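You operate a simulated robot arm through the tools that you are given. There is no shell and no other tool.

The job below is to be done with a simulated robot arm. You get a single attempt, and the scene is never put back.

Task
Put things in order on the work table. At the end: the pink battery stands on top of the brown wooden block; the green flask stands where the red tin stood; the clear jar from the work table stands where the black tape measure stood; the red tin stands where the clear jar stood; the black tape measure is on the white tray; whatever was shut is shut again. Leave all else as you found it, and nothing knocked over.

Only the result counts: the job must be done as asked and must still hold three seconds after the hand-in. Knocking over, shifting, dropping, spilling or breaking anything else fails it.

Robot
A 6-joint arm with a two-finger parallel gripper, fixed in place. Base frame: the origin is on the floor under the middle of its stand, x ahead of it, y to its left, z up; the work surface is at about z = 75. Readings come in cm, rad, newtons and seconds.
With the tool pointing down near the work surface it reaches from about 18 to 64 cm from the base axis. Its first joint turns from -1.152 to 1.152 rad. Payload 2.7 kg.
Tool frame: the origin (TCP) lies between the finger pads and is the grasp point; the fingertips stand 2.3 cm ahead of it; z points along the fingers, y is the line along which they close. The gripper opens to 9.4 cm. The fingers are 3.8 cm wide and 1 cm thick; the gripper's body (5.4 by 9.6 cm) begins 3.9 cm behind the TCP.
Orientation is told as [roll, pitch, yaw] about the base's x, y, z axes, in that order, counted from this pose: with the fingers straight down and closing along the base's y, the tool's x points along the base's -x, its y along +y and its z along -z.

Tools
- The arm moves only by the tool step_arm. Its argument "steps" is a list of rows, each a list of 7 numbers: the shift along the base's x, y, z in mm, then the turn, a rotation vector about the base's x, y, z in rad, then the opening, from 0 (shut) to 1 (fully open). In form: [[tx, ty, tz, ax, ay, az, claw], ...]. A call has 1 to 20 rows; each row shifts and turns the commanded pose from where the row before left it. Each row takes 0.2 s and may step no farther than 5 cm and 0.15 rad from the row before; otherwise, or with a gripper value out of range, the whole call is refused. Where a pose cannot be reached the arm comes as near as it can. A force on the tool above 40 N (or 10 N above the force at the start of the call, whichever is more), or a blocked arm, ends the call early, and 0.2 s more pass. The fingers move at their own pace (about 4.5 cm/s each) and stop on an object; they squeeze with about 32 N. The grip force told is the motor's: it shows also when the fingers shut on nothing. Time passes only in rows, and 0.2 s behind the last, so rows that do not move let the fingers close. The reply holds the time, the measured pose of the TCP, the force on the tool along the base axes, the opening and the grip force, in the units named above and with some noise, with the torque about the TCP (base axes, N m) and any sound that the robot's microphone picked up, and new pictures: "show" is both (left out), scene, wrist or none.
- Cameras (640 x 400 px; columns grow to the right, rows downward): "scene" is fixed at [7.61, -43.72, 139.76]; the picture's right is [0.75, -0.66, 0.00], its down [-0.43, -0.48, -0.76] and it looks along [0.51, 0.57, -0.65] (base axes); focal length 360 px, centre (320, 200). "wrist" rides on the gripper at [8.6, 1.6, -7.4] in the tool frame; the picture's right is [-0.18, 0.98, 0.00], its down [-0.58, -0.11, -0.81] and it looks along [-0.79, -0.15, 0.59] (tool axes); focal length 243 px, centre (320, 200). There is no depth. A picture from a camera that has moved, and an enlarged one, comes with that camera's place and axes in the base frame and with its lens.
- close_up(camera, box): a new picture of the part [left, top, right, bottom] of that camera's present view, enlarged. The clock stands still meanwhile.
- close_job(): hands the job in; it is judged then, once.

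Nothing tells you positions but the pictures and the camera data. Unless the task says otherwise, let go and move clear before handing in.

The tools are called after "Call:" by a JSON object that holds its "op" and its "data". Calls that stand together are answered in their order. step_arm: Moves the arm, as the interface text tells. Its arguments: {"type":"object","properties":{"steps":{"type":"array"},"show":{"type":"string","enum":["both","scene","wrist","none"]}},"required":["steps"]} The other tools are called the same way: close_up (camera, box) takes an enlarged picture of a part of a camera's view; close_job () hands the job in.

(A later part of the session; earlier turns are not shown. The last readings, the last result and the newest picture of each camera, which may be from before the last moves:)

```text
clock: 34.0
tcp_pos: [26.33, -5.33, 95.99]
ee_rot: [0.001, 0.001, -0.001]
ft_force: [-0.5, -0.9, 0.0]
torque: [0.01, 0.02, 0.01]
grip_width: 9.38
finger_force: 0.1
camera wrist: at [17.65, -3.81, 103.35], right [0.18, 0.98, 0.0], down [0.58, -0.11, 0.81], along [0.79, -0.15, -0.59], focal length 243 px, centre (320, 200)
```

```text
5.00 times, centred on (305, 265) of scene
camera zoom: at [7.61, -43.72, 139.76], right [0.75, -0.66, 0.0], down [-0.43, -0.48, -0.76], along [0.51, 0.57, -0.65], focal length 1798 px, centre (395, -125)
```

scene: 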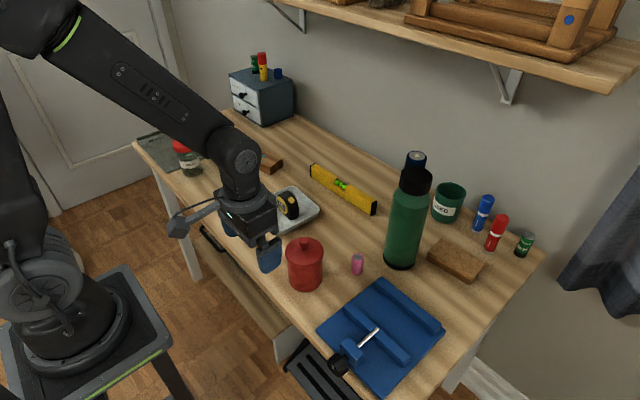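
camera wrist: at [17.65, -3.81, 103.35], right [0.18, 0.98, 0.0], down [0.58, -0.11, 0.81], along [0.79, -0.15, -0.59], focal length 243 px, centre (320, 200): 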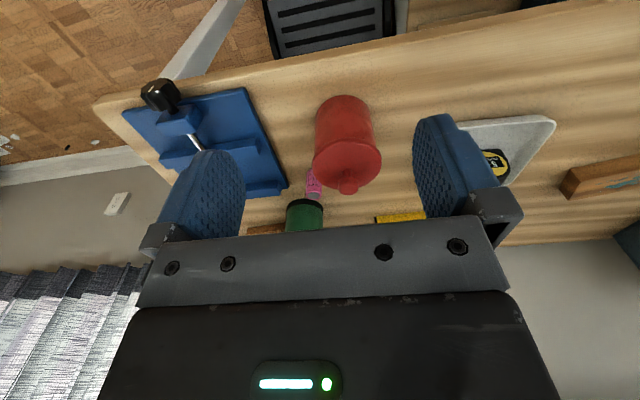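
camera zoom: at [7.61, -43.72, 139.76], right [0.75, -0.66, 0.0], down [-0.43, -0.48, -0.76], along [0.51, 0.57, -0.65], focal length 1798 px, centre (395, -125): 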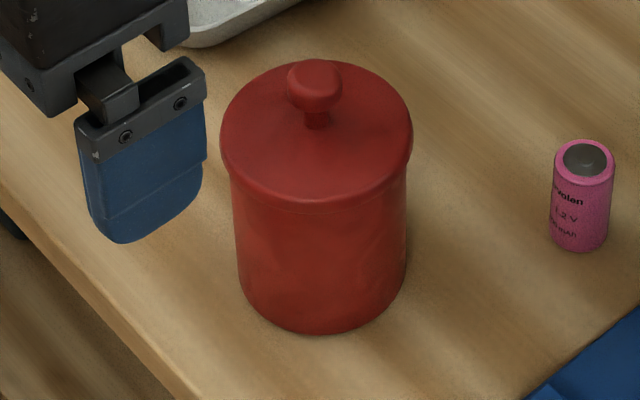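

The tin has a rim about 8.0 cm wide near z = 83.4 and a knob up to about 87.6, centre near (38.1, -4.2). I move above it and check alignment before going down to grip just at the rim.

Call:
{"op": "step_arm", "data": {"steps": [[39, 3.5, 0, 0, 0, 0, 1], [39, 3.5, 0, 0, 0, 0, 1], [39, 3.5, 0, 0, 0, 0, 1], [0, 0, -20, 0, 0, 0, 1], [0, 0, 0, 0, 0, 0, 1]]}}

Call:
{"op": "close_up", "data": {"camera": "scene", "box": [250, 180, 370, 300]}}

```text
clock: 35.2
tcp_pos: [37.97, -4.16, 93.86]
ee_rot: [0.0, -0.002, -0.001]
ft_force: [-0.7, 0.4, -0.3]
torque: [-0.03, 0.0, 0.04]
grip_width: 9.41
finger_force: 0.1
camera wrist: at [29.32, -2.61, 101.24], right [0.18, 0.98, 0.0], down [0.58, -0.11, 0.81], along [0.79, -0.15, -0.59], focal length 243 px, centre (320, 200)
```

scene: 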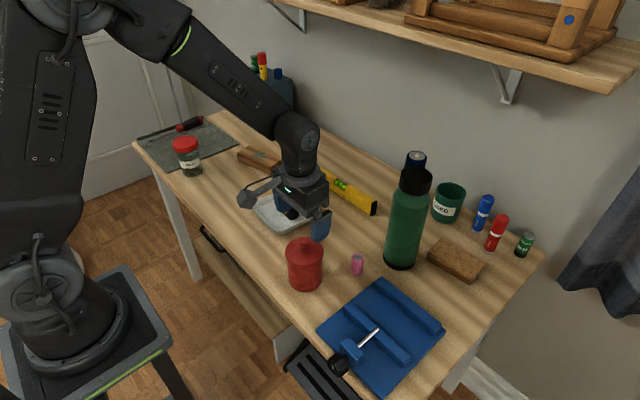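
wrist: 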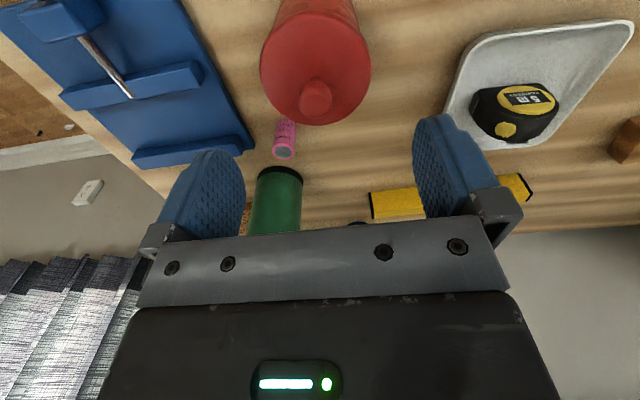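

```text
3.33 times, centred on (310, 240) of scene
camera zoom: at [7.61, -43.72, 139.76], right [0.75, -0.66, 0.0], down [-0.43, -0.48, -0.76], along [0.51, 0.57, -0.65], focal length 1199 px, centre (353, 67)
```

zoom: 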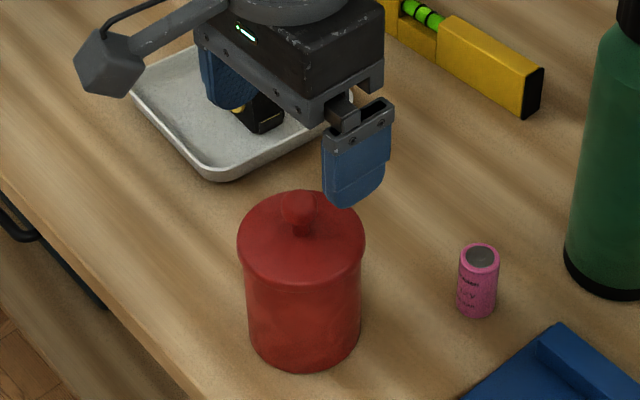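

The wrist view puts the tin axis near (38.0, -4.4). I trim y and lower until the fingertips are just above the rim, then look.

Call:
{"op": "step_arm", "data": {"steps": [[0, -2.5, -25, 0, 0, 0, 1], [0, 0, -25, 0, 0, 0, 1], [0, 0, -22, 0, 0, 0, 1], [0, 0, 0, 0, 0, 0, 1]]}}

Call:
{"op": "close_up", "data": {"camera": "scene", "box": [250, 200, 370, 300]}}

```text
clock: 36.2
tcp_pos: [38.19, -4.43, 86.68]
ee_rot: [0.0, 0.001, -0.001]
ft_force: [0.1, -0.1, -0.4]
torque: [-0.02, 0.02, 0.0]
grip_width: 9.38
finger_force: 0.0
camera wrist: at [29.5, -2.92, 94.09], right [0.18, 0.98, 0.0], down [0.58, -0.11, 0.81], along [0.79, -0.15, -0.59], focal length 243 px, centre (320, 200)
```

scene: 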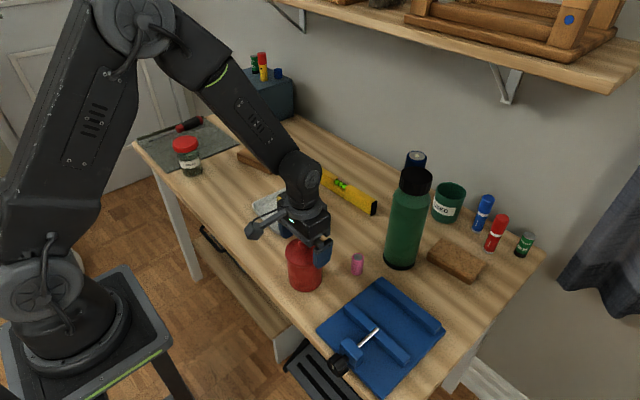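
wrist: 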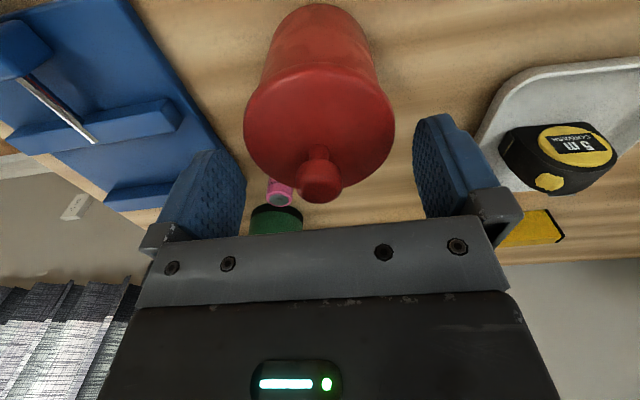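

```text
4.00 times, centred on (310, 250) of scene
camera zoom: at [7.61, -43.72, 139.76], right [0.75, -0.66, 0.0], down [-0.43, -0.48, -0.76], along [0.51, 0.57, -0.65], focal length 1439 px, centre (360, 0)
```

zoom: 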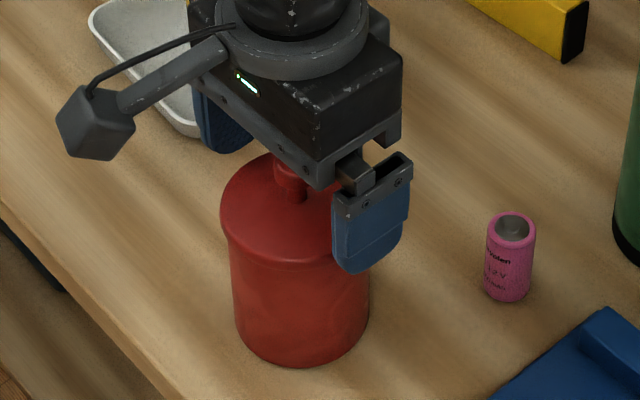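

Alignment is good: the knob lies on the tool axis at y ≈ -4.43. I go down the last 2.3 cm gently.

Call:
{"op": "step_arm", "data": {"steps": [[-1, 0, -10, 0, 0, 0, 1], [0, 0, -8, 0, 0, 0, 1], [0, 0, -5, 0, 0, 0, 1], [0, 0, 0, 0, 0, 0, 1]]}}

Call:
{"op": "close_up", "data": {"camera": "scene", "box": [250, 200, 370, 300]}}

```text
clock: 37.2
tcp_pos: [38.19, -4.47, 84.57]
ee_rot: [0.0, 0.001, 0.0]
ft_force: [-0.7, 0.3, 0.0]
torque: [-0.02, -0.02, 0.0]
grip_width: 9.4
finger_force: 0.1
camera wrist: at [29.52, -2.85, 91.91], right [0.18, 0.98, 0.0], down [0.58, -0.11, 0.81], along [0.79, -0.15, -0.59], focal length 243 px, centre (320, 200)
```

scene: 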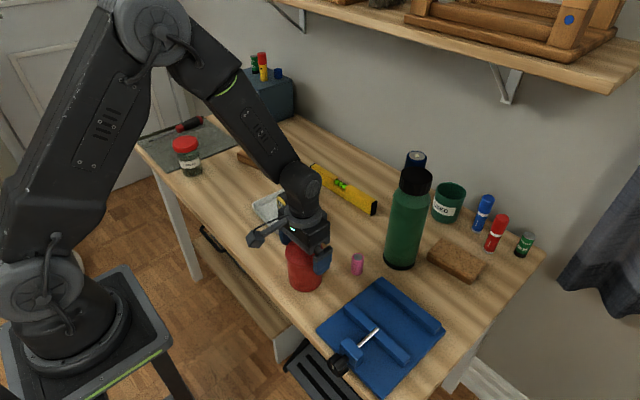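
wrist: 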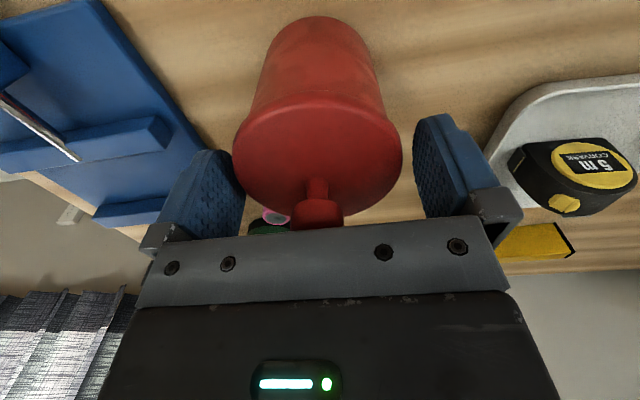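

```text
4.00 times, centred on (310, 250) of scene
camera zoom: at [7.61, -43.72, 139.76], right [0.75, -0.66, 0.0], down [-0.43, -0.48, -0.76], along [0.51, 0.57, -0.65], focal length 1439 px, centre (360, 0)
```

zoom: 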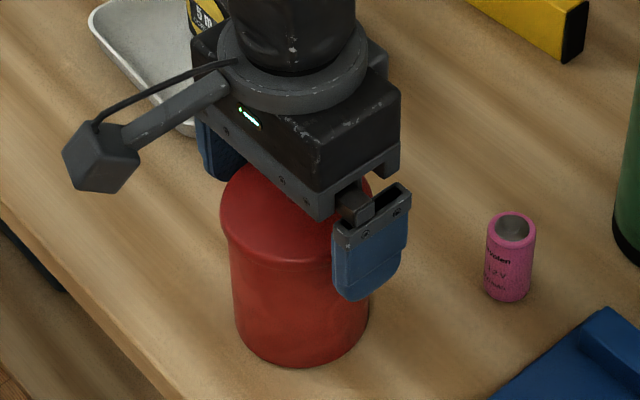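

No contact with the knob, and the pads flank the lid rim. I close the fingers.

Call:
{"op": "step_arm", "data": {"steps": [[0, 0, -2, 0, 0, 0, 1], [0, 0, 0, 0, 0, 0, 0.75], [0, 0, 0, 0, 0, 0, 0.7], [0, 0, 0, 0, 0, 0, 0.65], [0, 0, 0, 0, 0, 0, 0.65]], "show": "wrist"}}

```text
clock: 38.4
tcp_pos: [38.16, -4.53, 84.43]
ee_rot: [0.0, 0.0, -0.001]
ft_force: [0.3, 0.9, 1.0]
torque: [0.0, 0.04, 0.0]
grip_width: 7.8
finger_force: 31.9
camera wrist: at [29.51, -2.96, 91.72], right [0.18, 0.98, 0.0], down [0.58, -0.11, 0.81], along [0.79, -0.15, -0.59], focal length 243 px, centre (320, 200)
```

wrist: 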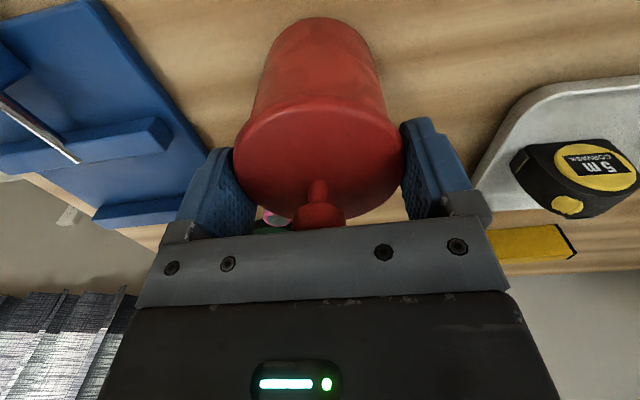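

The rim is held at 7.8 cm. I lift just a few millimetres to see whether the body comes along with the lid.

Call:
{"op": "step_arm", "data": {"steps": [[0, 0, 3, 0, 0, 0, 0.6], [0, 0, 5, 0, 0, 0, 0.6], [0, 0, 0, 0, 0, 0, 0.6]]}}

Call:
{"op": "close_up", "data": {"camera": "scene", "box": [250, 200, 370, 300]}}

```text
clock: 39.2
tcp_pos: [38.04, -4.39, 85.07]
ee_rot: [0.0, 0.001, -0.002]
ft_force: [0.2, 1.0, 0.6]
torque: [-0.02, -0.01, 0.0]
grip_width: 7.8
finger_force: 31.6
heard: snap
camera wrist: at [29.36, -2.86, 92.49], right [0.18, 0.98, 0.0], down [0.58, -0.11, 0.81], along [0.79, -0.15, -0.59], focal length 243 px, centre (320, 200)
```

scene: 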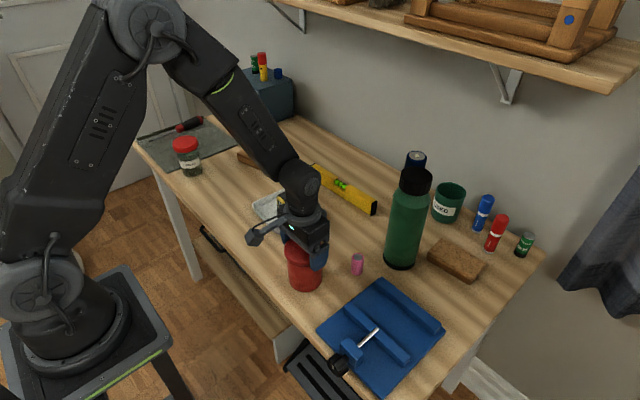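
wrist: 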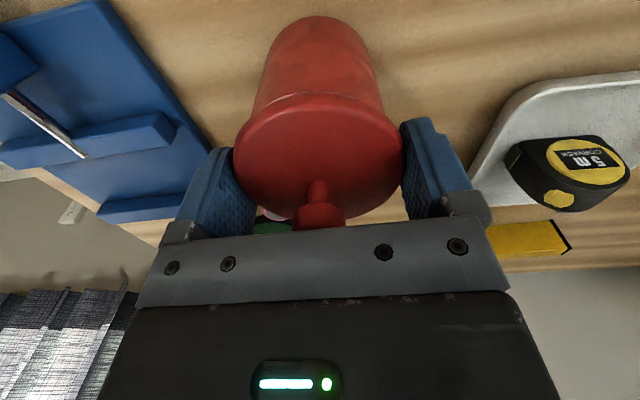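

```text
4.00 times, centred on (310, 250) of scene
camera zoom: at [7.61, -43.72, 139.76], right [0.75, -0.66, 0.0], down [-0.43, -0.48, -0.76], along [0.51, 0.57, -0.65], focal length 1439 px, centre (360, 0)
```

zoom: 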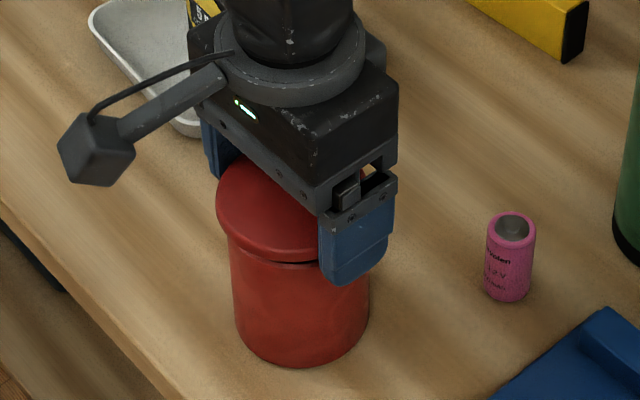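

The microphone heard a snap: the lid of the tin is a separate snap-on lid and it came loose, with a gap showing. I go straight back down and press it on again.

Call:
{"op": "step_arm", "data": {"steps": [[0, 0, -4, 0, 0, 0, 0.6], [0, 0, -2, 0, 0, 0, 0.6], [0, 0, -1, 0, 0, 0, 0.6], [0, 0, -1, 0, 0, 0, 0.6], [0, 0, 0, 0, 0, 0, 0.6]]}}

Call:
{"op": "close_up", "data": {"camera": "scene", "box": [250, 200, 370, 300]}}

```text
clock: 40.4
tcp_pos: [38.14, -4.46, 84.32]
ee_rot: [0.001, -0.001, 0.0]
ft_force: [3.6, -3.5, 6.1]
torque: [-0.1, -0.27, -0.07]
grip_width: 7.79
finger_force: 31.4
camera wrist: at [29.34, -2.87, 91.68], right [0.18, 0.98, 0.0], down [0.58, -0.11, 0.81], along [0.79, -0.15, -0.59], focal length 243 px, centre (320, 200)
```

scene: 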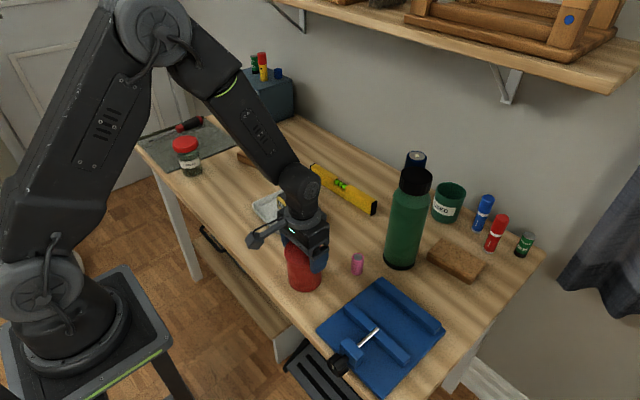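
wrist: 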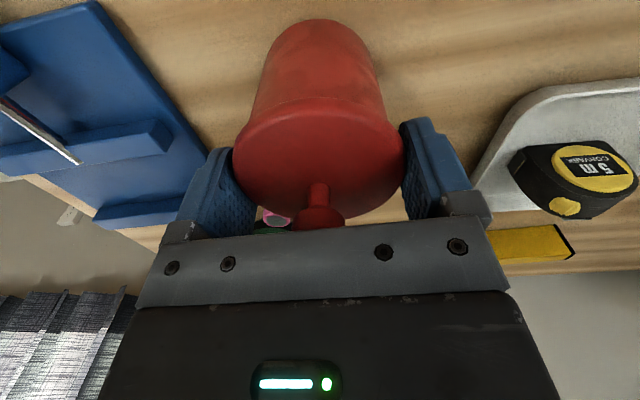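

```text
4.00 times, centred on (310, 250) of scene
camera zoom: at [7.61, -43.73, 139.76], right [0.75, -0.66, 0.0], down [-0.43, -0.48, -0.76], along [0.51, 0.57, -0.65], focal length 1439 px, centre (360, 0)
```

zoom: 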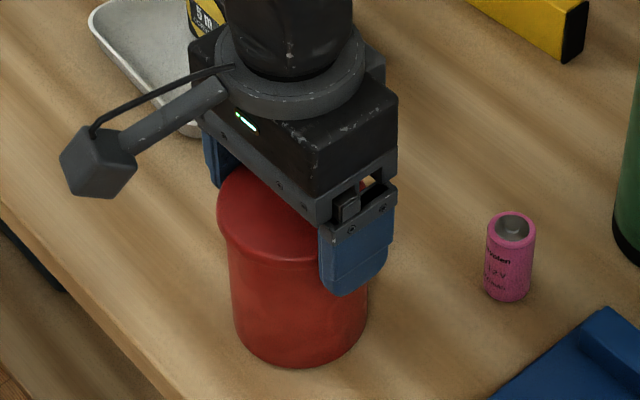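

The lid is back on the body with light contact, but no snap yet. I press down a bit more in half-millimetre steps.

Call:
{"op": "step_arm", "data": {"steps": [[0, 0, -0.7, 0, 0, 0, 0.6], [0, 0, -0.7, 0, 0, 0, 0.6], [0, 0, 0, 0, 0, 0, 0.6]], "show": "none"}}

```text
clock: 41.2
tcp_pos: [38.01, -4.4, 84.16]
ee_rot: [-0.001, -0.002, -0.002]
ft_force: [-2.5, 1.8, 30.4]
torque: [-0.28, -0.6, 0.01]
grip_width: 7.81
finger_force: 32.0
heard: snap
```

A second snap: the lid is shut again. I relieve the press, let go and rise, then check the tin; from here on I will carry the tin by its body, not its lid.

Call:
{"op": "step_arm", "data": {"steps": [[0, 0, 1.5, 0, 0, 0, 0.65], [0, 0, 0, 0, 0, 0, 0.85], [0, 0, 0, 0, 0, 0, 1], [0, 0, 0, 0, 0, 0, 1], [0, 0, 0, 0, 0, 0, 1], [0, 0, 10, 0, 0, 0, 1], [0, 0, 30, 0, 0, 0, 1], [0, 0, 40, 0, 0, 0, 1], [0, 0, 40, 0, 0, 0, 1], [0, 0, 0, 0, 0, 0, 1]]}}

Call:
{"op": "close_up", "data": {"camera": "scene", "box": [265, 225, 345, 305]}}

```text
clock: 43.4
tcp_pos: [37.64, -4.4, 96.59]
ee_rot: [0.0, 0.001, 0.0]
ft_force: [0.5, -0.5, -0.4]
torque: [0.01, -0.02, 0.01]
grip_width: 9.39
finger_force: 0.2
camera wrist: at [29.07, -2.69, 104.04], right [0.18, 0.98, 0.0], down [0.58, -0.11, 0.81], along [0.79, -0.15, -0.59], focal length 243 px, centre (320, 200)
```

scene: 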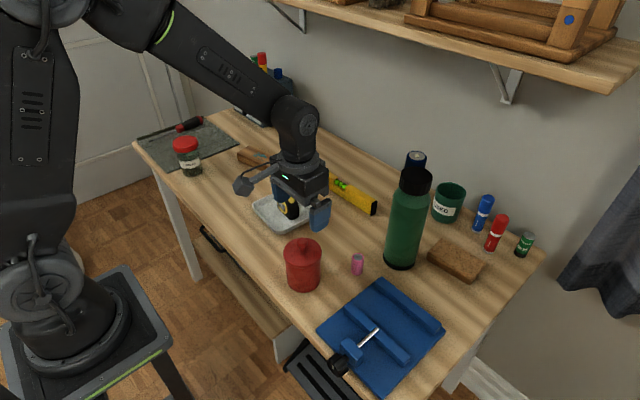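
wrist: 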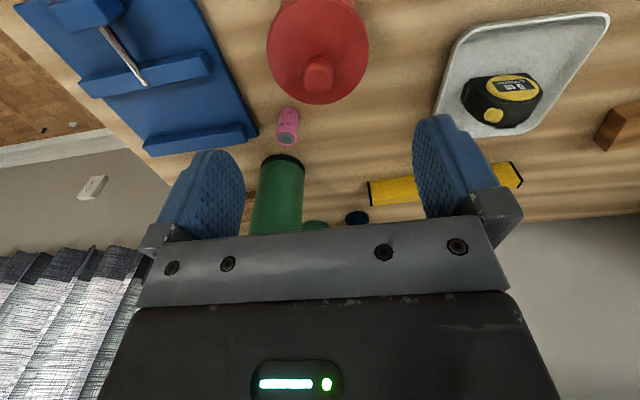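

```text
5.00 times, centred on (305, 265) of scene
camera zoom: at [7.61, -43.72, 139.76], right [0.75, -0.66, 0.0], down [-0.43, -0.48, -0.76], along [0.51, 0.57, -0.65], focal length 1798 px, centre (395, -125)
```

zoom: 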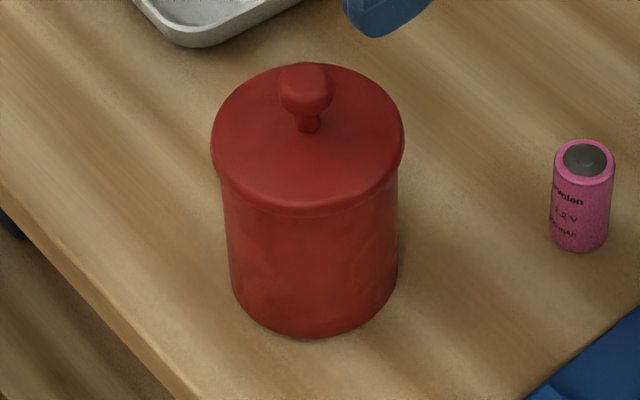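

The lid sits straight and shut; the tin has slid a few millimetres, to about (37.65, -4.3) (its original centre was about (38.0, -4.4)). I now turn the gripper for a sideways, tilted grasp of the tin's body from its +y side, with the camera up out of the way.

Call:
{"op": "step_arm", "data": {"steps": [[0, 11.5, 3.5, 0, 0, 0.1428, 1], [0, 11.5, 3.5, 0, 0, 0.1428, 1], [0, 11.5, 3.5, 0, 0, 0.1428, 1], [0, 11.5, 3.5, 0, 0, 0.1428, 1], [0, 11.5, 3.5, 0, 0, 0.1428, 1], [0, 11.5, 3.5, 0, 0, 0.1428, 1], [0, 11.5, 3.5, 0, 0, 0.1428, 1], [0, 11.5, 3.5, 0, 0, 0.1428, 1], [0, 11.5, 3.5, 0, 0, 0.1428, 1], [0, 11.5, 3.5, 0, 0, 0.1428, 1], [0, 11.5, 3.5, 0, 0, 0.1428, 1], [0, 0, 0, -0.1375, 0, 0, 1], [0, 0, 0, -0.1375, 0, 0, 1], [0, 0, 0, -0.1375, 0, 0, 1], [0, 0, 0, -0.1375, 0, 0, 1], [0, 0, 0, 0, 0, 0, 1]]}}

```text
clock: 46.8
tcp_pos: [38.07, 8.25, 100.16]
ee_rot: [0.001, 0.552, 1.569]
ft_force: [0.3, 0.2, 0.1]
torque: [0.01, -0.01, 0.02]
grip_width: 9.4
finger_force: 0.0
camera wrist: at [36.37, 4.76, 111.01], right [-0.98, 0.16, -0.1], down [0.11, 0.92, 0.38], along [0.15, 0.36, -0.92], focal length 243 px, centre (320, 200)
```

scene: 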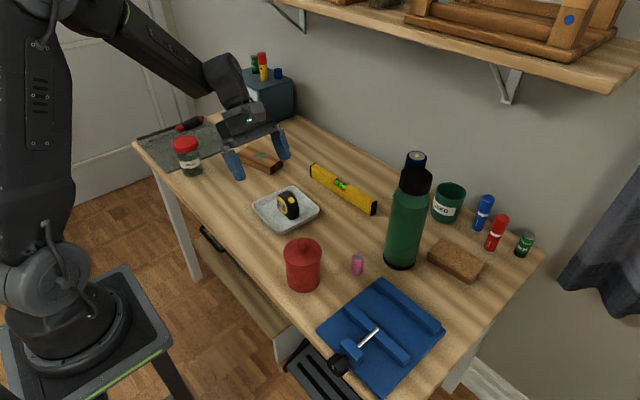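
wrist: 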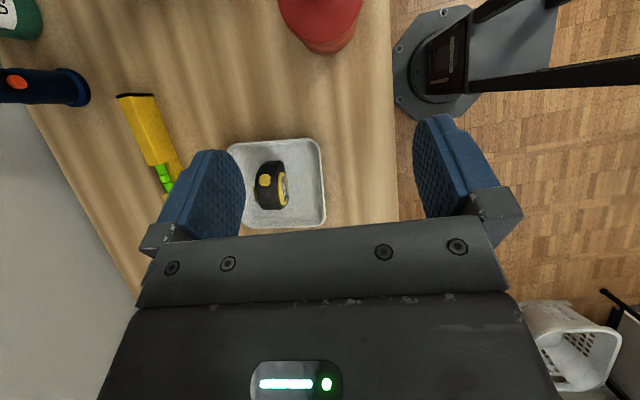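

The tilt works as planned and the tin is untouched. I finish the tilt.

Call:
{"op": "step_arm", "data": {"steps": [[0, 0, 0, -0.1375, 0, 0, 1], [0, 0, 0, -0.1375, 0, 0, 1], [0, 0, 0, -0.1375, 0, 0, 1], [0, 0, 0, -0.1375, 0, 0, 1], [0, 0, 0, 0, 0, 0, 1]]}}

```text
clock: 48.0
tcp_pos: [37.87, 8.39, 100.2]
ee_rot: [-0.003, 1.1, 1.568]
ft_force: [-1.0, 0.1, -0.5]
torque: [-0.01, -0.01, 0.01]
grip_width: 9.41
finger_force: 0.0
camera wrist: at [36.33, 11.04, 111.24], right [-0.98, 0.08, -0.17], down [0.11, 0.98, -0.15], along [0.15, -0.17, -0.97], focal length 243 px, centre (320, 200)
```

scene: 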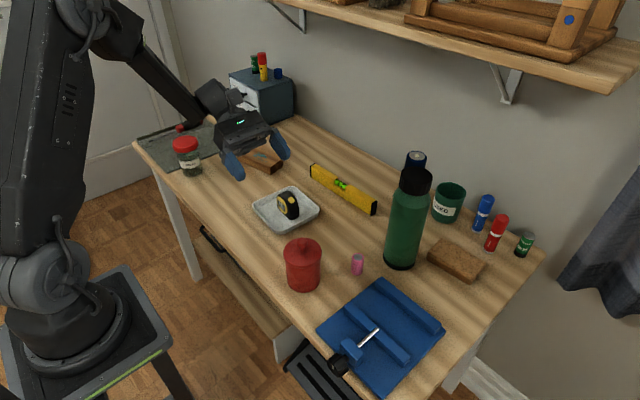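
wrist: 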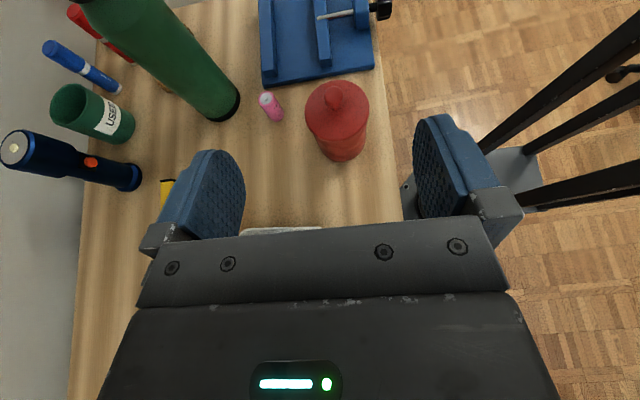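

From above the tin axis reads about (37.55, -4.2). I lower to the start of the slanted approach line and check again.

Call:
{"op": "step_arm", "data": {"steps": [[-3, 0, -40, 0, 0, 0, 1], [0, 0, -40, 0, 0, 0, 1], [0, 0, -40, 0, 0, 0, 1], [0, 0, -26, 0, 0, 0, 1], [0, 0, 0, 0, 0, 0, 1]]}}

Call:
{"op": "close_up", "data": {"camera": "scene", "box": [220, 150, 380, 310]}}

```text
clock: 49.2
tcp_pos: [37.79, 8.33, 85.55]
ee_rot: [-0.002, 1.101, 1.567]
ft_force: [-0.2, 0.0, 0.4]
torque: [0.04, 0.0, 0.03]
grip_width: 9.4
finger_force: 0.0
camera wrist: at [36.07, 11.0, 96.63], right [-0.98, 0.08, -0.17], down [0.11, 0.98, -0.15], along [0.15, -0.17, -0.97], focal length 243 px, centre (320, 200)
```

scene: 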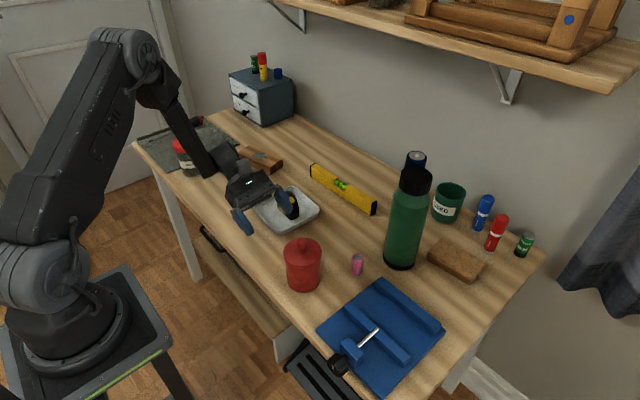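
wrist: 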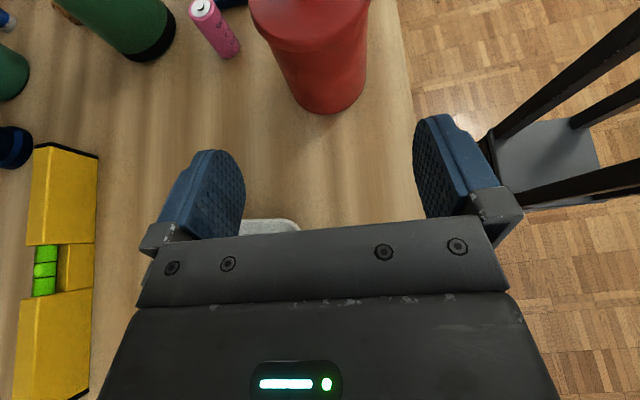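

```text
2.50 times, centred on (300, 230) of scene
camera zoom: at [7.61, -43.72, 139.76], right [0.75, -0.66, 0.0], down [-0.43, -0.48, -0.76], along [0.51, 0.57, -0.65], focal length 899 px, centre (370, 125)
```

zoom: 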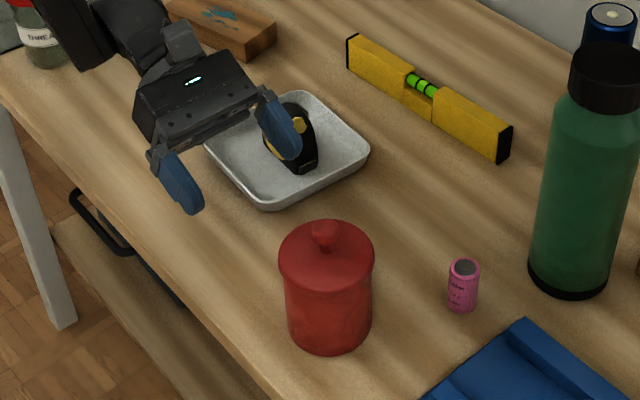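

The tin is centred between the fingers. I slide in along the tool axis most of the way and look again.

Call:
{"op": "step_arm", "data": {"steps": [[0, -21.5, -10.9, 0, 0, 0, 1], [0, -21.5, -10.9, 0, 0, 0, 1], [0, -20, -10.2, 0, 0, 0, 1], [0, -15, -7.6, 0, 0, 0, 1], [0, 0, 0, 0, 0, 0, 1]]}}

Call:
{"op": "close_up", "data": {"camera": "scene", "box": [220, 170, 380, 310]}}

```text
clock: 50.4
tcp_pos: [37.47, 0.47, 81.88]
ee_rot: [0.0, 1.1, 1.57]
ft_force: [0.5, 0.1, 0.0]
torque: [-0.03, 0.01, 0.02]
grip_width: 9.42
finger_force: 0.0
camera wrist: at [35.9, 3.11, 92.95], right [-0.98, 0.08, -0.16], down [0.11, 0.98, -0.15], along [0.15, -0.17, -0.97], focal length 243 px, centre (320, 200)
```

scene: 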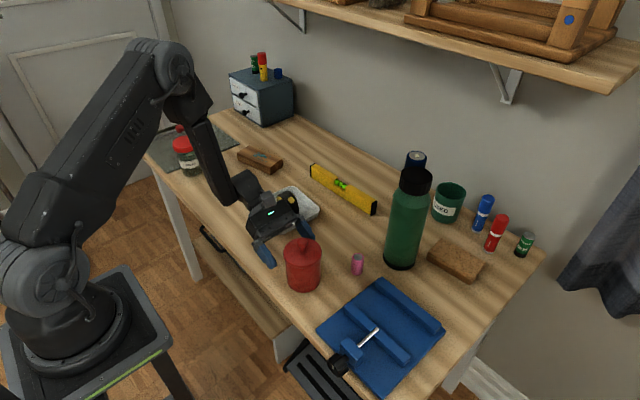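
wrist: 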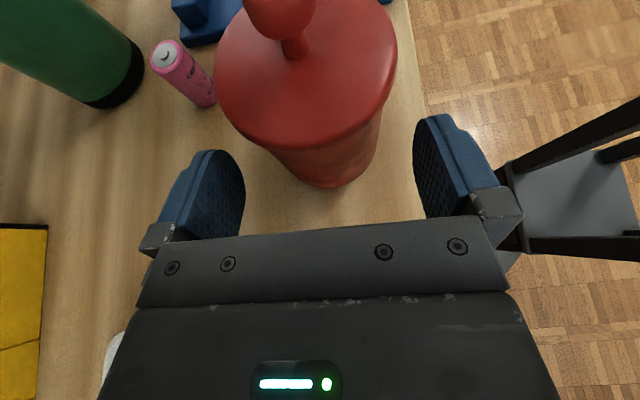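

```text
2.86 times, centred on (300, 240) of scene
camera zoom: at [7.61, -43.72, 139.76], right [0.75, -0.66, 0.0], down [-0.43, -0.48, -0.76], along [0.51, 0.57, -0.65], focal length 1028 px, centre (377, 86)
```

zoom: 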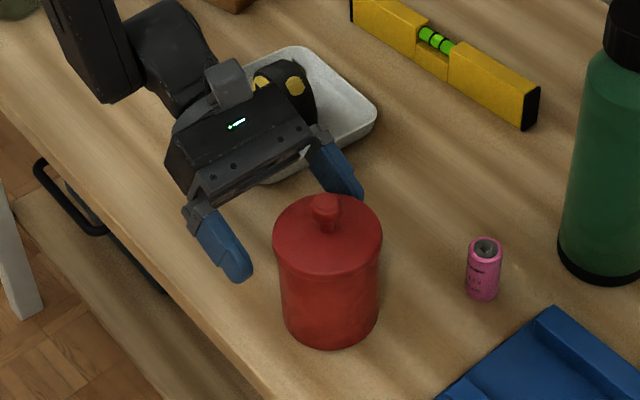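

Still centred. I slide in the last 3 cm to sit around the body below the lid.

Call:
{"op": "step_arm", "data": {"steps": [[0, -15, -8, 0, 0, 0, 1], [0, -9, -5, 0, 0, 0, 1], [0, -6, -3.5, 0, 0, 0, 1], [0, 0, 0, 0, 0, 0, 1]]}}

Call:
{"op": "close_up", "data": {"camera": "scene", "box": [240, 190, 360, 310]}}

```text
clock: 51.4
tcp_pos: [37.72, -2.69, 80.14]
ee_rot: [0.001, 1.1, 1.569]
ft_force: [-0.4, 0.8, 0.5]
torque: [-0.01, 0.0, 0.02]
grip_width: 9.37
finger_force: 0.0
camera wrist: at [36.02, 0.01, 91.14], right [-0.98, 0.08, -0.16], down [0.11, 0.98, -0.15], along [0.15, -0.17, -0.97], focal length 243 px, centre (320, 200)
```

scene: 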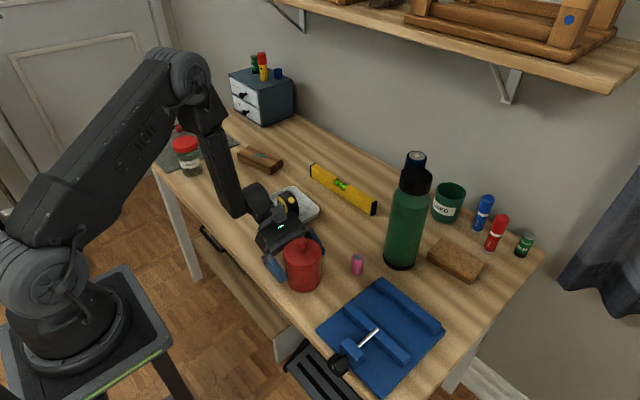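
wrist: 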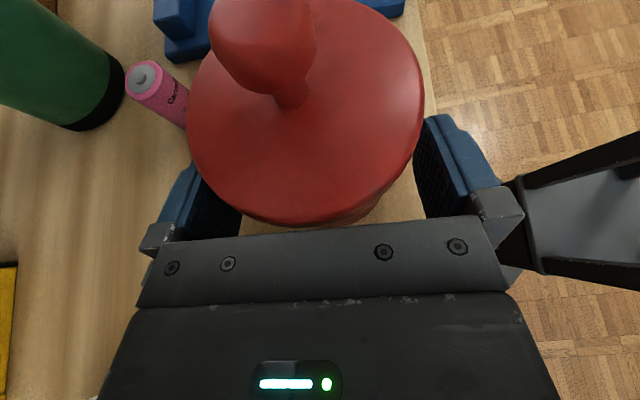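

```text
3.33 times, centred on (300, 250) of scene
camera zoom: at [7.61, -43.72, 139.76], right [0.75, -0.66, 0.0], down [-0.43, -0.48, -0.76], along [0.51, 0.57, -0.65], focal length 1199 px, centre (387, 33)
```

zoom: 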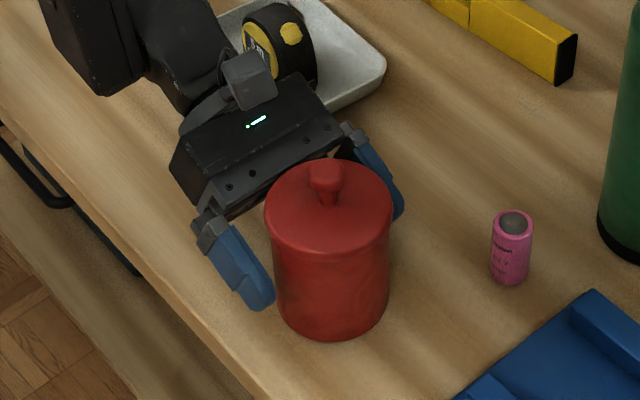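

The pads flank the tin body below the lid. I close.

Call:
{"op": "step_arm", "data": {"steps": [[0, 0, 0, 0, 0, 0, 0.8], [0, 0, 0, 0, 0, 0, 0.7], [0, 0, 0, 0, 0, 0, 0.6], [0, 0, 0, 0, 0, 0, 0.6], [0, 0, 0, 0, 0, 0, 0.6]]}}

Call:
{"op": "close_up", "data": {"camera": "scene", "box": [240, 190, 360, 310]}}

```text
clock: 52.6
tcp_pos: [37.58, -2.66, 80.19]
ee_rot: [0.0, 1.1, 1.569]
ft_force: [0.8, -0.9, -0.3]
torque: [-0.04, -0.11, 0.01]
grip_width: 7.33
finger_force: 32.4
camera wrist: at [36.03, 0.03, 91.15], right [-0.98, 0.08, -0.16], down [0.11, 0.98, -0.15], along [0.15, -0.17, -0.97], focal length 243 px, centre (320, 200)
```

scene: 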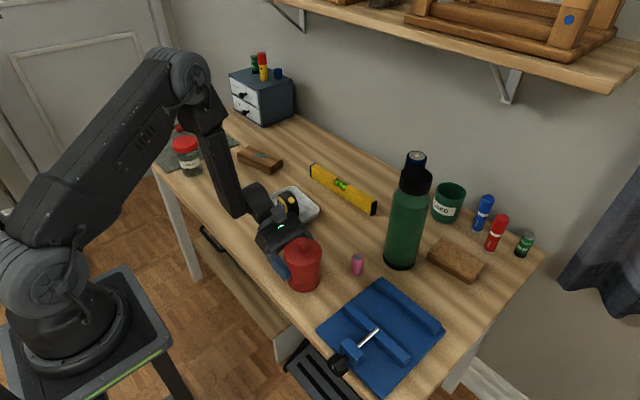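
wrist: 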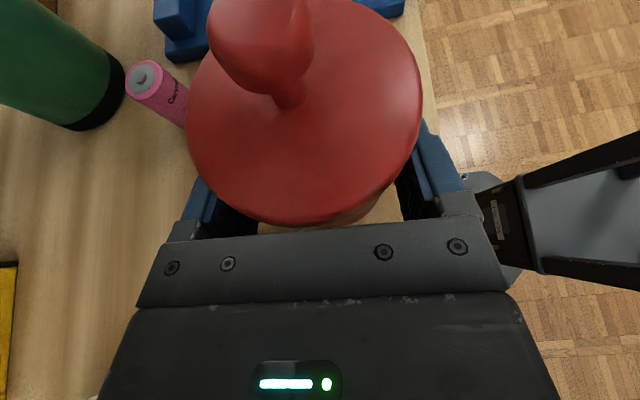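

```text
3.33 times, centred on (300, 250) of scene
camera zoom: at [7.61, -43.72, 139.76], right [0.75, -0.66, 0.0], down [-0.43, -0.48, -0.76], along [0.51, 0.57, -0.65], focal length 1199 px, centre (387, 33)
```

zoom: 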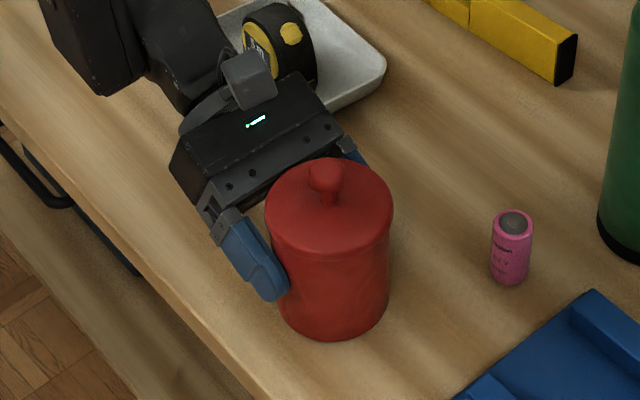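

Held at 7.3 cm on the body. I lift slightly and check for tilt or slip.

Call:
{"op": "step_arm", "data": {"steps": [[0, 0, 5, 0, 0, 0, 0.55], [0, 0, 15, 0, 0, 0, 0.55], [0, 0, 20, 0, 0, 0, 0.55], [0, 0, 0, 0, 0, 0, 0.55]]}}

Call:
{"op": "close_up", "data": {"camera": "scene", "box": [240, 170, 360, 290]}}

```text
clock: 53.6
tcp_pos: [37.63, -2.57, 84.16]
ee_rot: [0.0, 1.101, 1.569]
ft_force: [0.4, 0.2, -3.0]
torque: [0.11, -0.01, 0.01]
grip_width: 7.31
finger_force: 31.9
camera wrist: at [36.01, 0.13, 95.12], right [-0.98, 0.08, -0.16], down [0.11, 0.98, -0.15], along [0.15, -0.17, -0.97], focal length 243 px, centre (320, 200)
```

scene: 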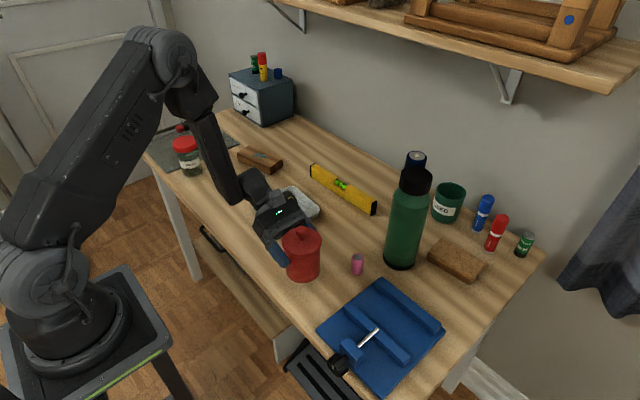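
wrist: 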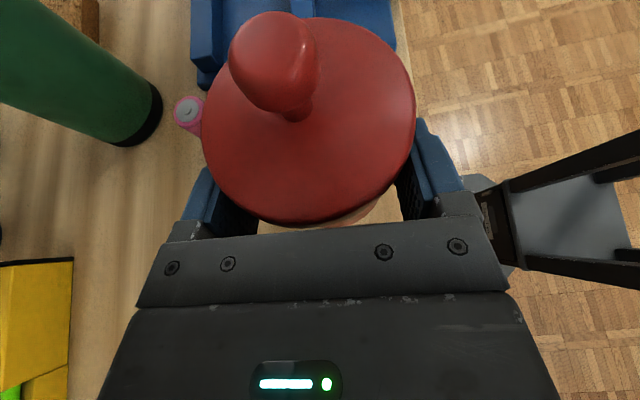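

```text
3.33 times, centred on (300, 230) of scene
camera zoom: at [7.61, -43.72, 139.76], right [0.75, -0.66, 0.0], down [-0.43, -0.48, -0.76], along [0.51, 0.57, -0.65], focal length 1199 px, centre (387, 100)
```

zoom: 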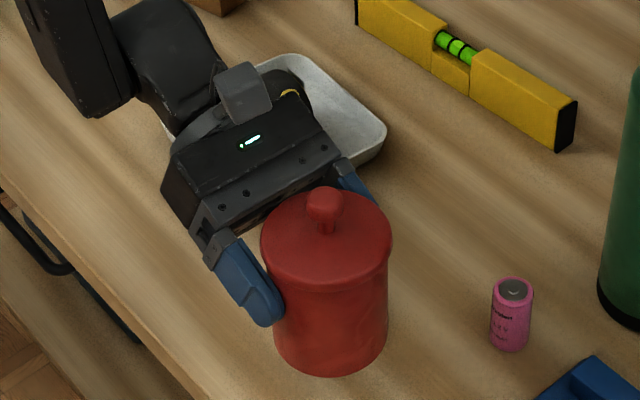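

The tin is clear of the table, but it looks as if it settled about a centimetre within the grip. I hold still briefly to see whether it is still slipping.

Call:
{"op": "step_arm", "data": {"steps": [[0, 0, 0, 0, 0, 0, 0.5], [0, 0, 0, 0, 0, 0, 0.5], [0, 0, 0, 0, 0, 0, 0.5], [0, 0, 0, 0, 0, 0, 0.5]]}}

Call:
{"op": "close_up", "data": {"camera": "scene", "box": [240, 170, 360, 290]}}

```text
clock: 54.6
tcp_pos: [37.68, -2.54, 84.07]
ee_rot: [0.0, 1.099, 1.569]
ft_force: [-0.6, 0.3, -3.2]
torque: [0.08, 0.0, -0.01]
grip_width: 7.29
finger_force: 32.2
camera wrist: at [36.01, 0.13, 95.1], right [-0.98, 0.08, -0.16], down [0.11, 0.98, -0.15], along [0.15, -0.17, -0.97], focal length 243 px, centre (320, 200)
```

scene: 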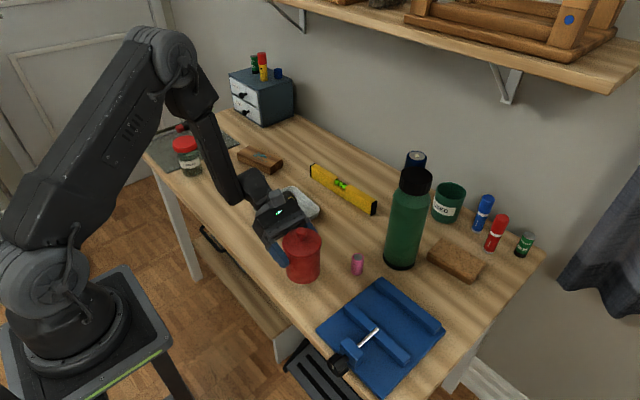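
wrist: 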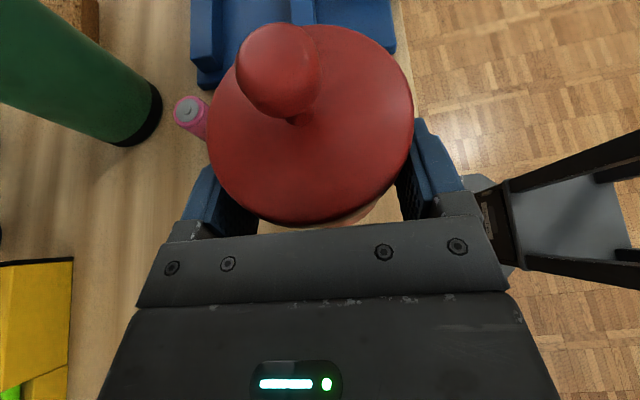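

```text
3.33 times, centred on (300, 230) of scene
camera zoom: at [7.61, -43.72, 139.76], right [0.75, -0.66, 0.0], down [-0.43, -0.48, -0.76], along [0.51, 0.57, -0.65], focal length 1199 px, centre (387, 100)
```

zoom: 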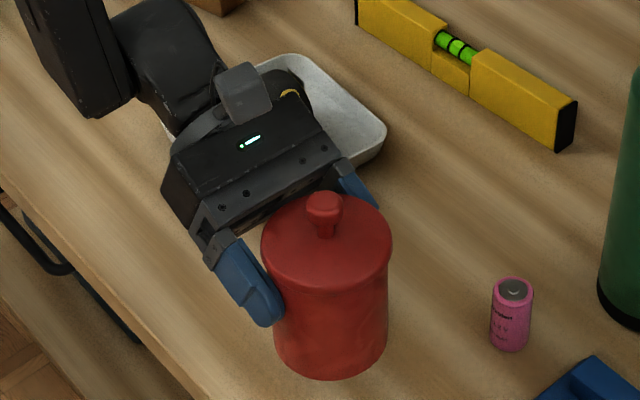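

The tin is creeping and leaning a little in the grip, because only the finger tips hold it. I set it back down gently on its spot and will regrip it deeper.

Call:
{"op": "step_arm", "data": {"steps": [[0, 0, -15, 0, 0, 0, 0.5], [0, 0, -6, 0, 0, 0, 0.5], [0, 0, -3, 0, 0, 0, 0.5], [0, 0, -2, 0, 0, 0, 0.5], [0, 0, 0, 0, 0, 0, 0.5]]}}

Call:
{"op": "close_up", "data": {"camera": "scene", "box": [240, 190, 360, 310]}}

```text
clock: 55.8
tcp_pos: [37.56, -2.62, 81.37]
ee_rot: [0.0, 1.1, 1.57]
ft_force: [0.4, -0.1, -3.1]
torque: [0.08, 0.0, 0.0]
grip_width: 7.33
finger_force: 32.2
camera wrist: at [35.9, 0.08, 92.46], right [-0.98, 0.08, -0.16], down [0.11, 0.98, -0.15], along [0.15, -0.17, -0.97], focal length 243 px, centre (320, 200)
```

scene: 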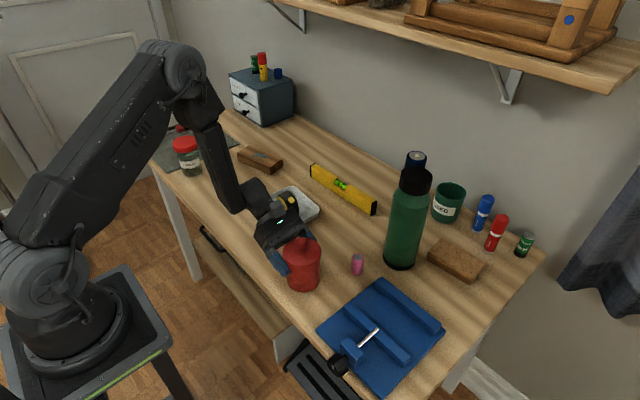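
wrist: 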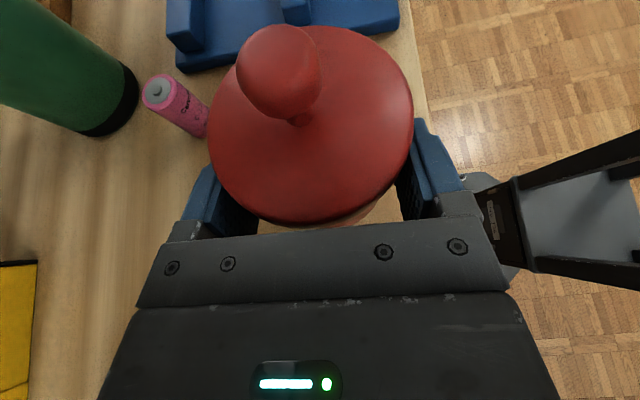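

```text
3.33 times, centred on (300, 250) of scene
camera zoom: at [7.61, -43.72, 139.76], right [0.75, -0.66, 0.0], down [-0.43, -0.48, -0.76], along [0.51, 0.57, -0.65], focal length 1199 px, centre (387, 33)
```

zoom: 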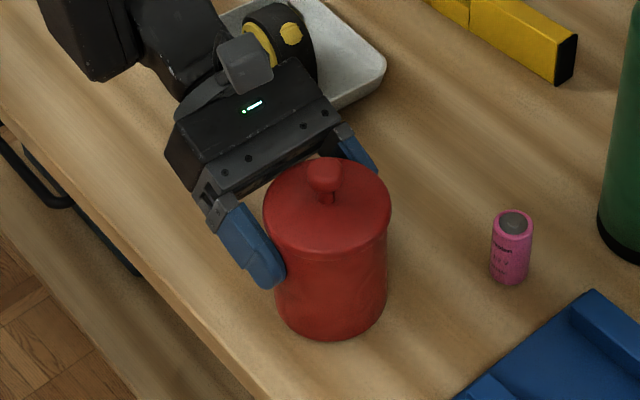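

The creep has stopped, but only because the lid rim now rests on the fingers, so lifting it this way is unwise. I'll set it on the table, regrip at the proper height and slide it along the table to its spot instead (the path is free).

Call:
{"op": "step_arm", "data": {"steps": [[0, 0, -1, 0, 0, 0, 0.5], [0, 0, -1, 0, 0, 0, 0.5], [0, 0, 0, 0, 0, 0, 0.5]], "show": "none"}}

```text
clock: 56.6
tcp_pos: [37.63, -2.53, 81.23]
ee_rot: [-0.001, 1.101, 1.571]
ft_force: [-2.7, -1.9, 7.2]
torque: [0.07, 0.21, 0.01]
grip_width: 7.31
finger_force: 32.4
```

Contact with the table. I open slightly, check the tin, and lower the fingers to the proper height.

Call:
{"op": "step_arm", "data": {"steps": [[0, 0, 0, 0, 0, 0, 0.85], [0, 0, 0, 0, 0, 0, 0.92], [0, 0, 0, 0, 0, 0, 0.95], [0, 0, -5, 0, 0, 0, 0.95], [0, 0, -5, 0, 0, 0, 0.95], [0, 0, 0, 0, 0, 0, 0.95]]}}

Call:
{"op": "close_up", "data": {"camera": "scene", "box": [265, 225, 345, 305]}}

```text
clock: 58.0
tcp_pos: [37.67, -2.6, 80.24]
ee_rot: [-0.001, 1.101, 1.57]
ft_force: [0.5, -0.6, 0.0]
torque: [-0.02, -0.01, 0.0]
grip_width: 8.93
finger_force: 0.1
camera wrist: at [36.07, 0.17, 91.21], right [-0.98, 0.08, -0.16], down [0.11, 0.98, -0.15], along [0.15, -0.17, -0.97], focal length 243 px, centre (320, 200)
```

scene: 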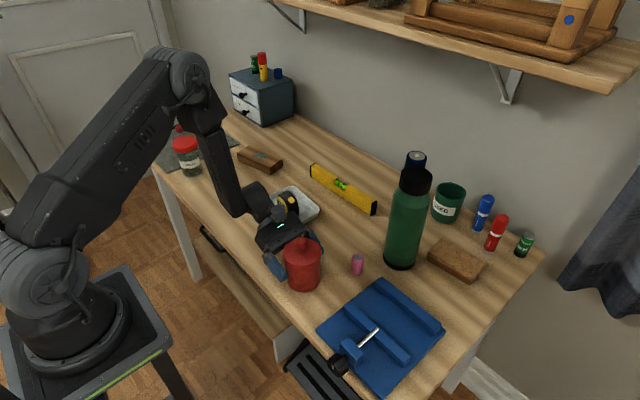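
wrist: 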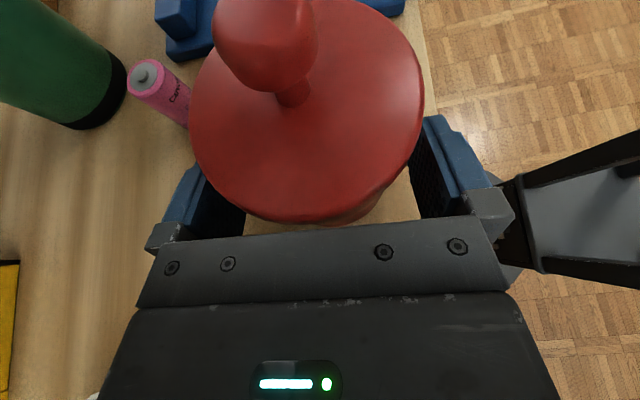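

```text
5.00 times, centred on (305, 265) of scene
camera zoom: at [7.61, -43.72, 139.76], right [0.75, -0.66, 0.0], down [-0.43, -0.48, -0.76], along [0.51, 0.57, -0.65], focal length 1798 px, centre (395, -125)
```

zoom: 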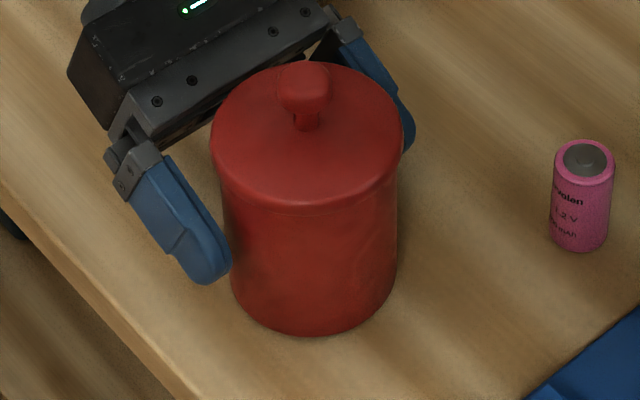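

The tin stands upright with its lid shut. Before sliding it I check the clearance of the wrist over the tray and the tape measure.

Call:
{"op": "close_up", "data": {"camera": "scene", "box": [180, 120, 340, 310]}}

```text
2.11 times, centred on (260, 215) of scene
camera zoom: at [7.61, -43.72, 139.76], right [0.75, -0.66, 0.0], down [-0.43, -0.48, -0.76], along [0.51, 0.57, -0.65], focal length 757 px, centre (446, 168)
```

zoom: 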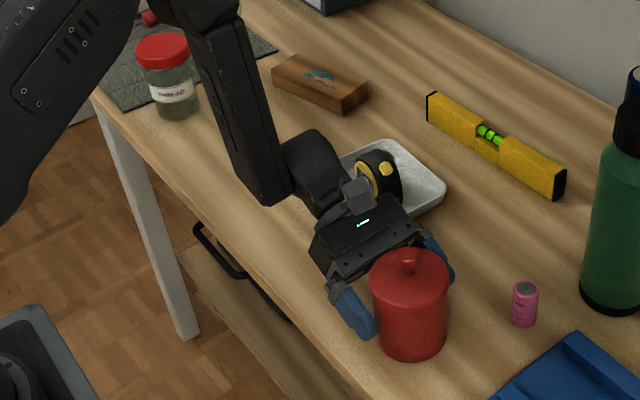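

The wrist drum's lowest point comes out near z ≈ 84, above the tape measure's top (≈ 81.5). I raise the grip by 6 mm for extra margin, close on the tin and start sliding it along the table, a first stretch only.

Call:
{"op": "step_arm", "data": {"steps": [[0, 0, 6, 0, 0, 0, 0.95], [0, 0, 0, 0, 0, 0, 0.8], [0, 0, 0, 0, 0, 0, 0.7], [0, 0, 0, 0, 0, 0, 0.6], [0, 0, 0, 0, 0, 0, 0.6]], "show": "wrist"}}

```text
clock: 59.2
tcp_pos: [37.86, -2.52, 80.82]
ee_rot: [0.002, 1.1, 1.568]
ft_force: [-0.7, -0.5, -0.2]
torque: [-0.01, 0.11, -0.04]
grip_width: 7.27
finger_force: 31.5
camera wrist: at [36.1, 0.18, 91.85], right [-0.98, 0.08, -0.16], down [0.11, 0.98, -0.15], along [0.15, -0.17, -0.97], focal length 243 px, centre (320, 200)
```

wrist: 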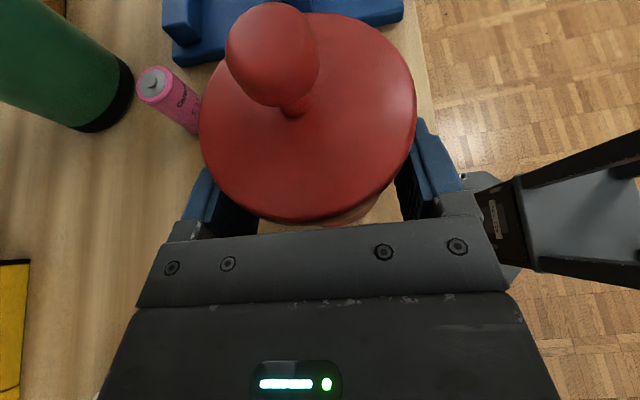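

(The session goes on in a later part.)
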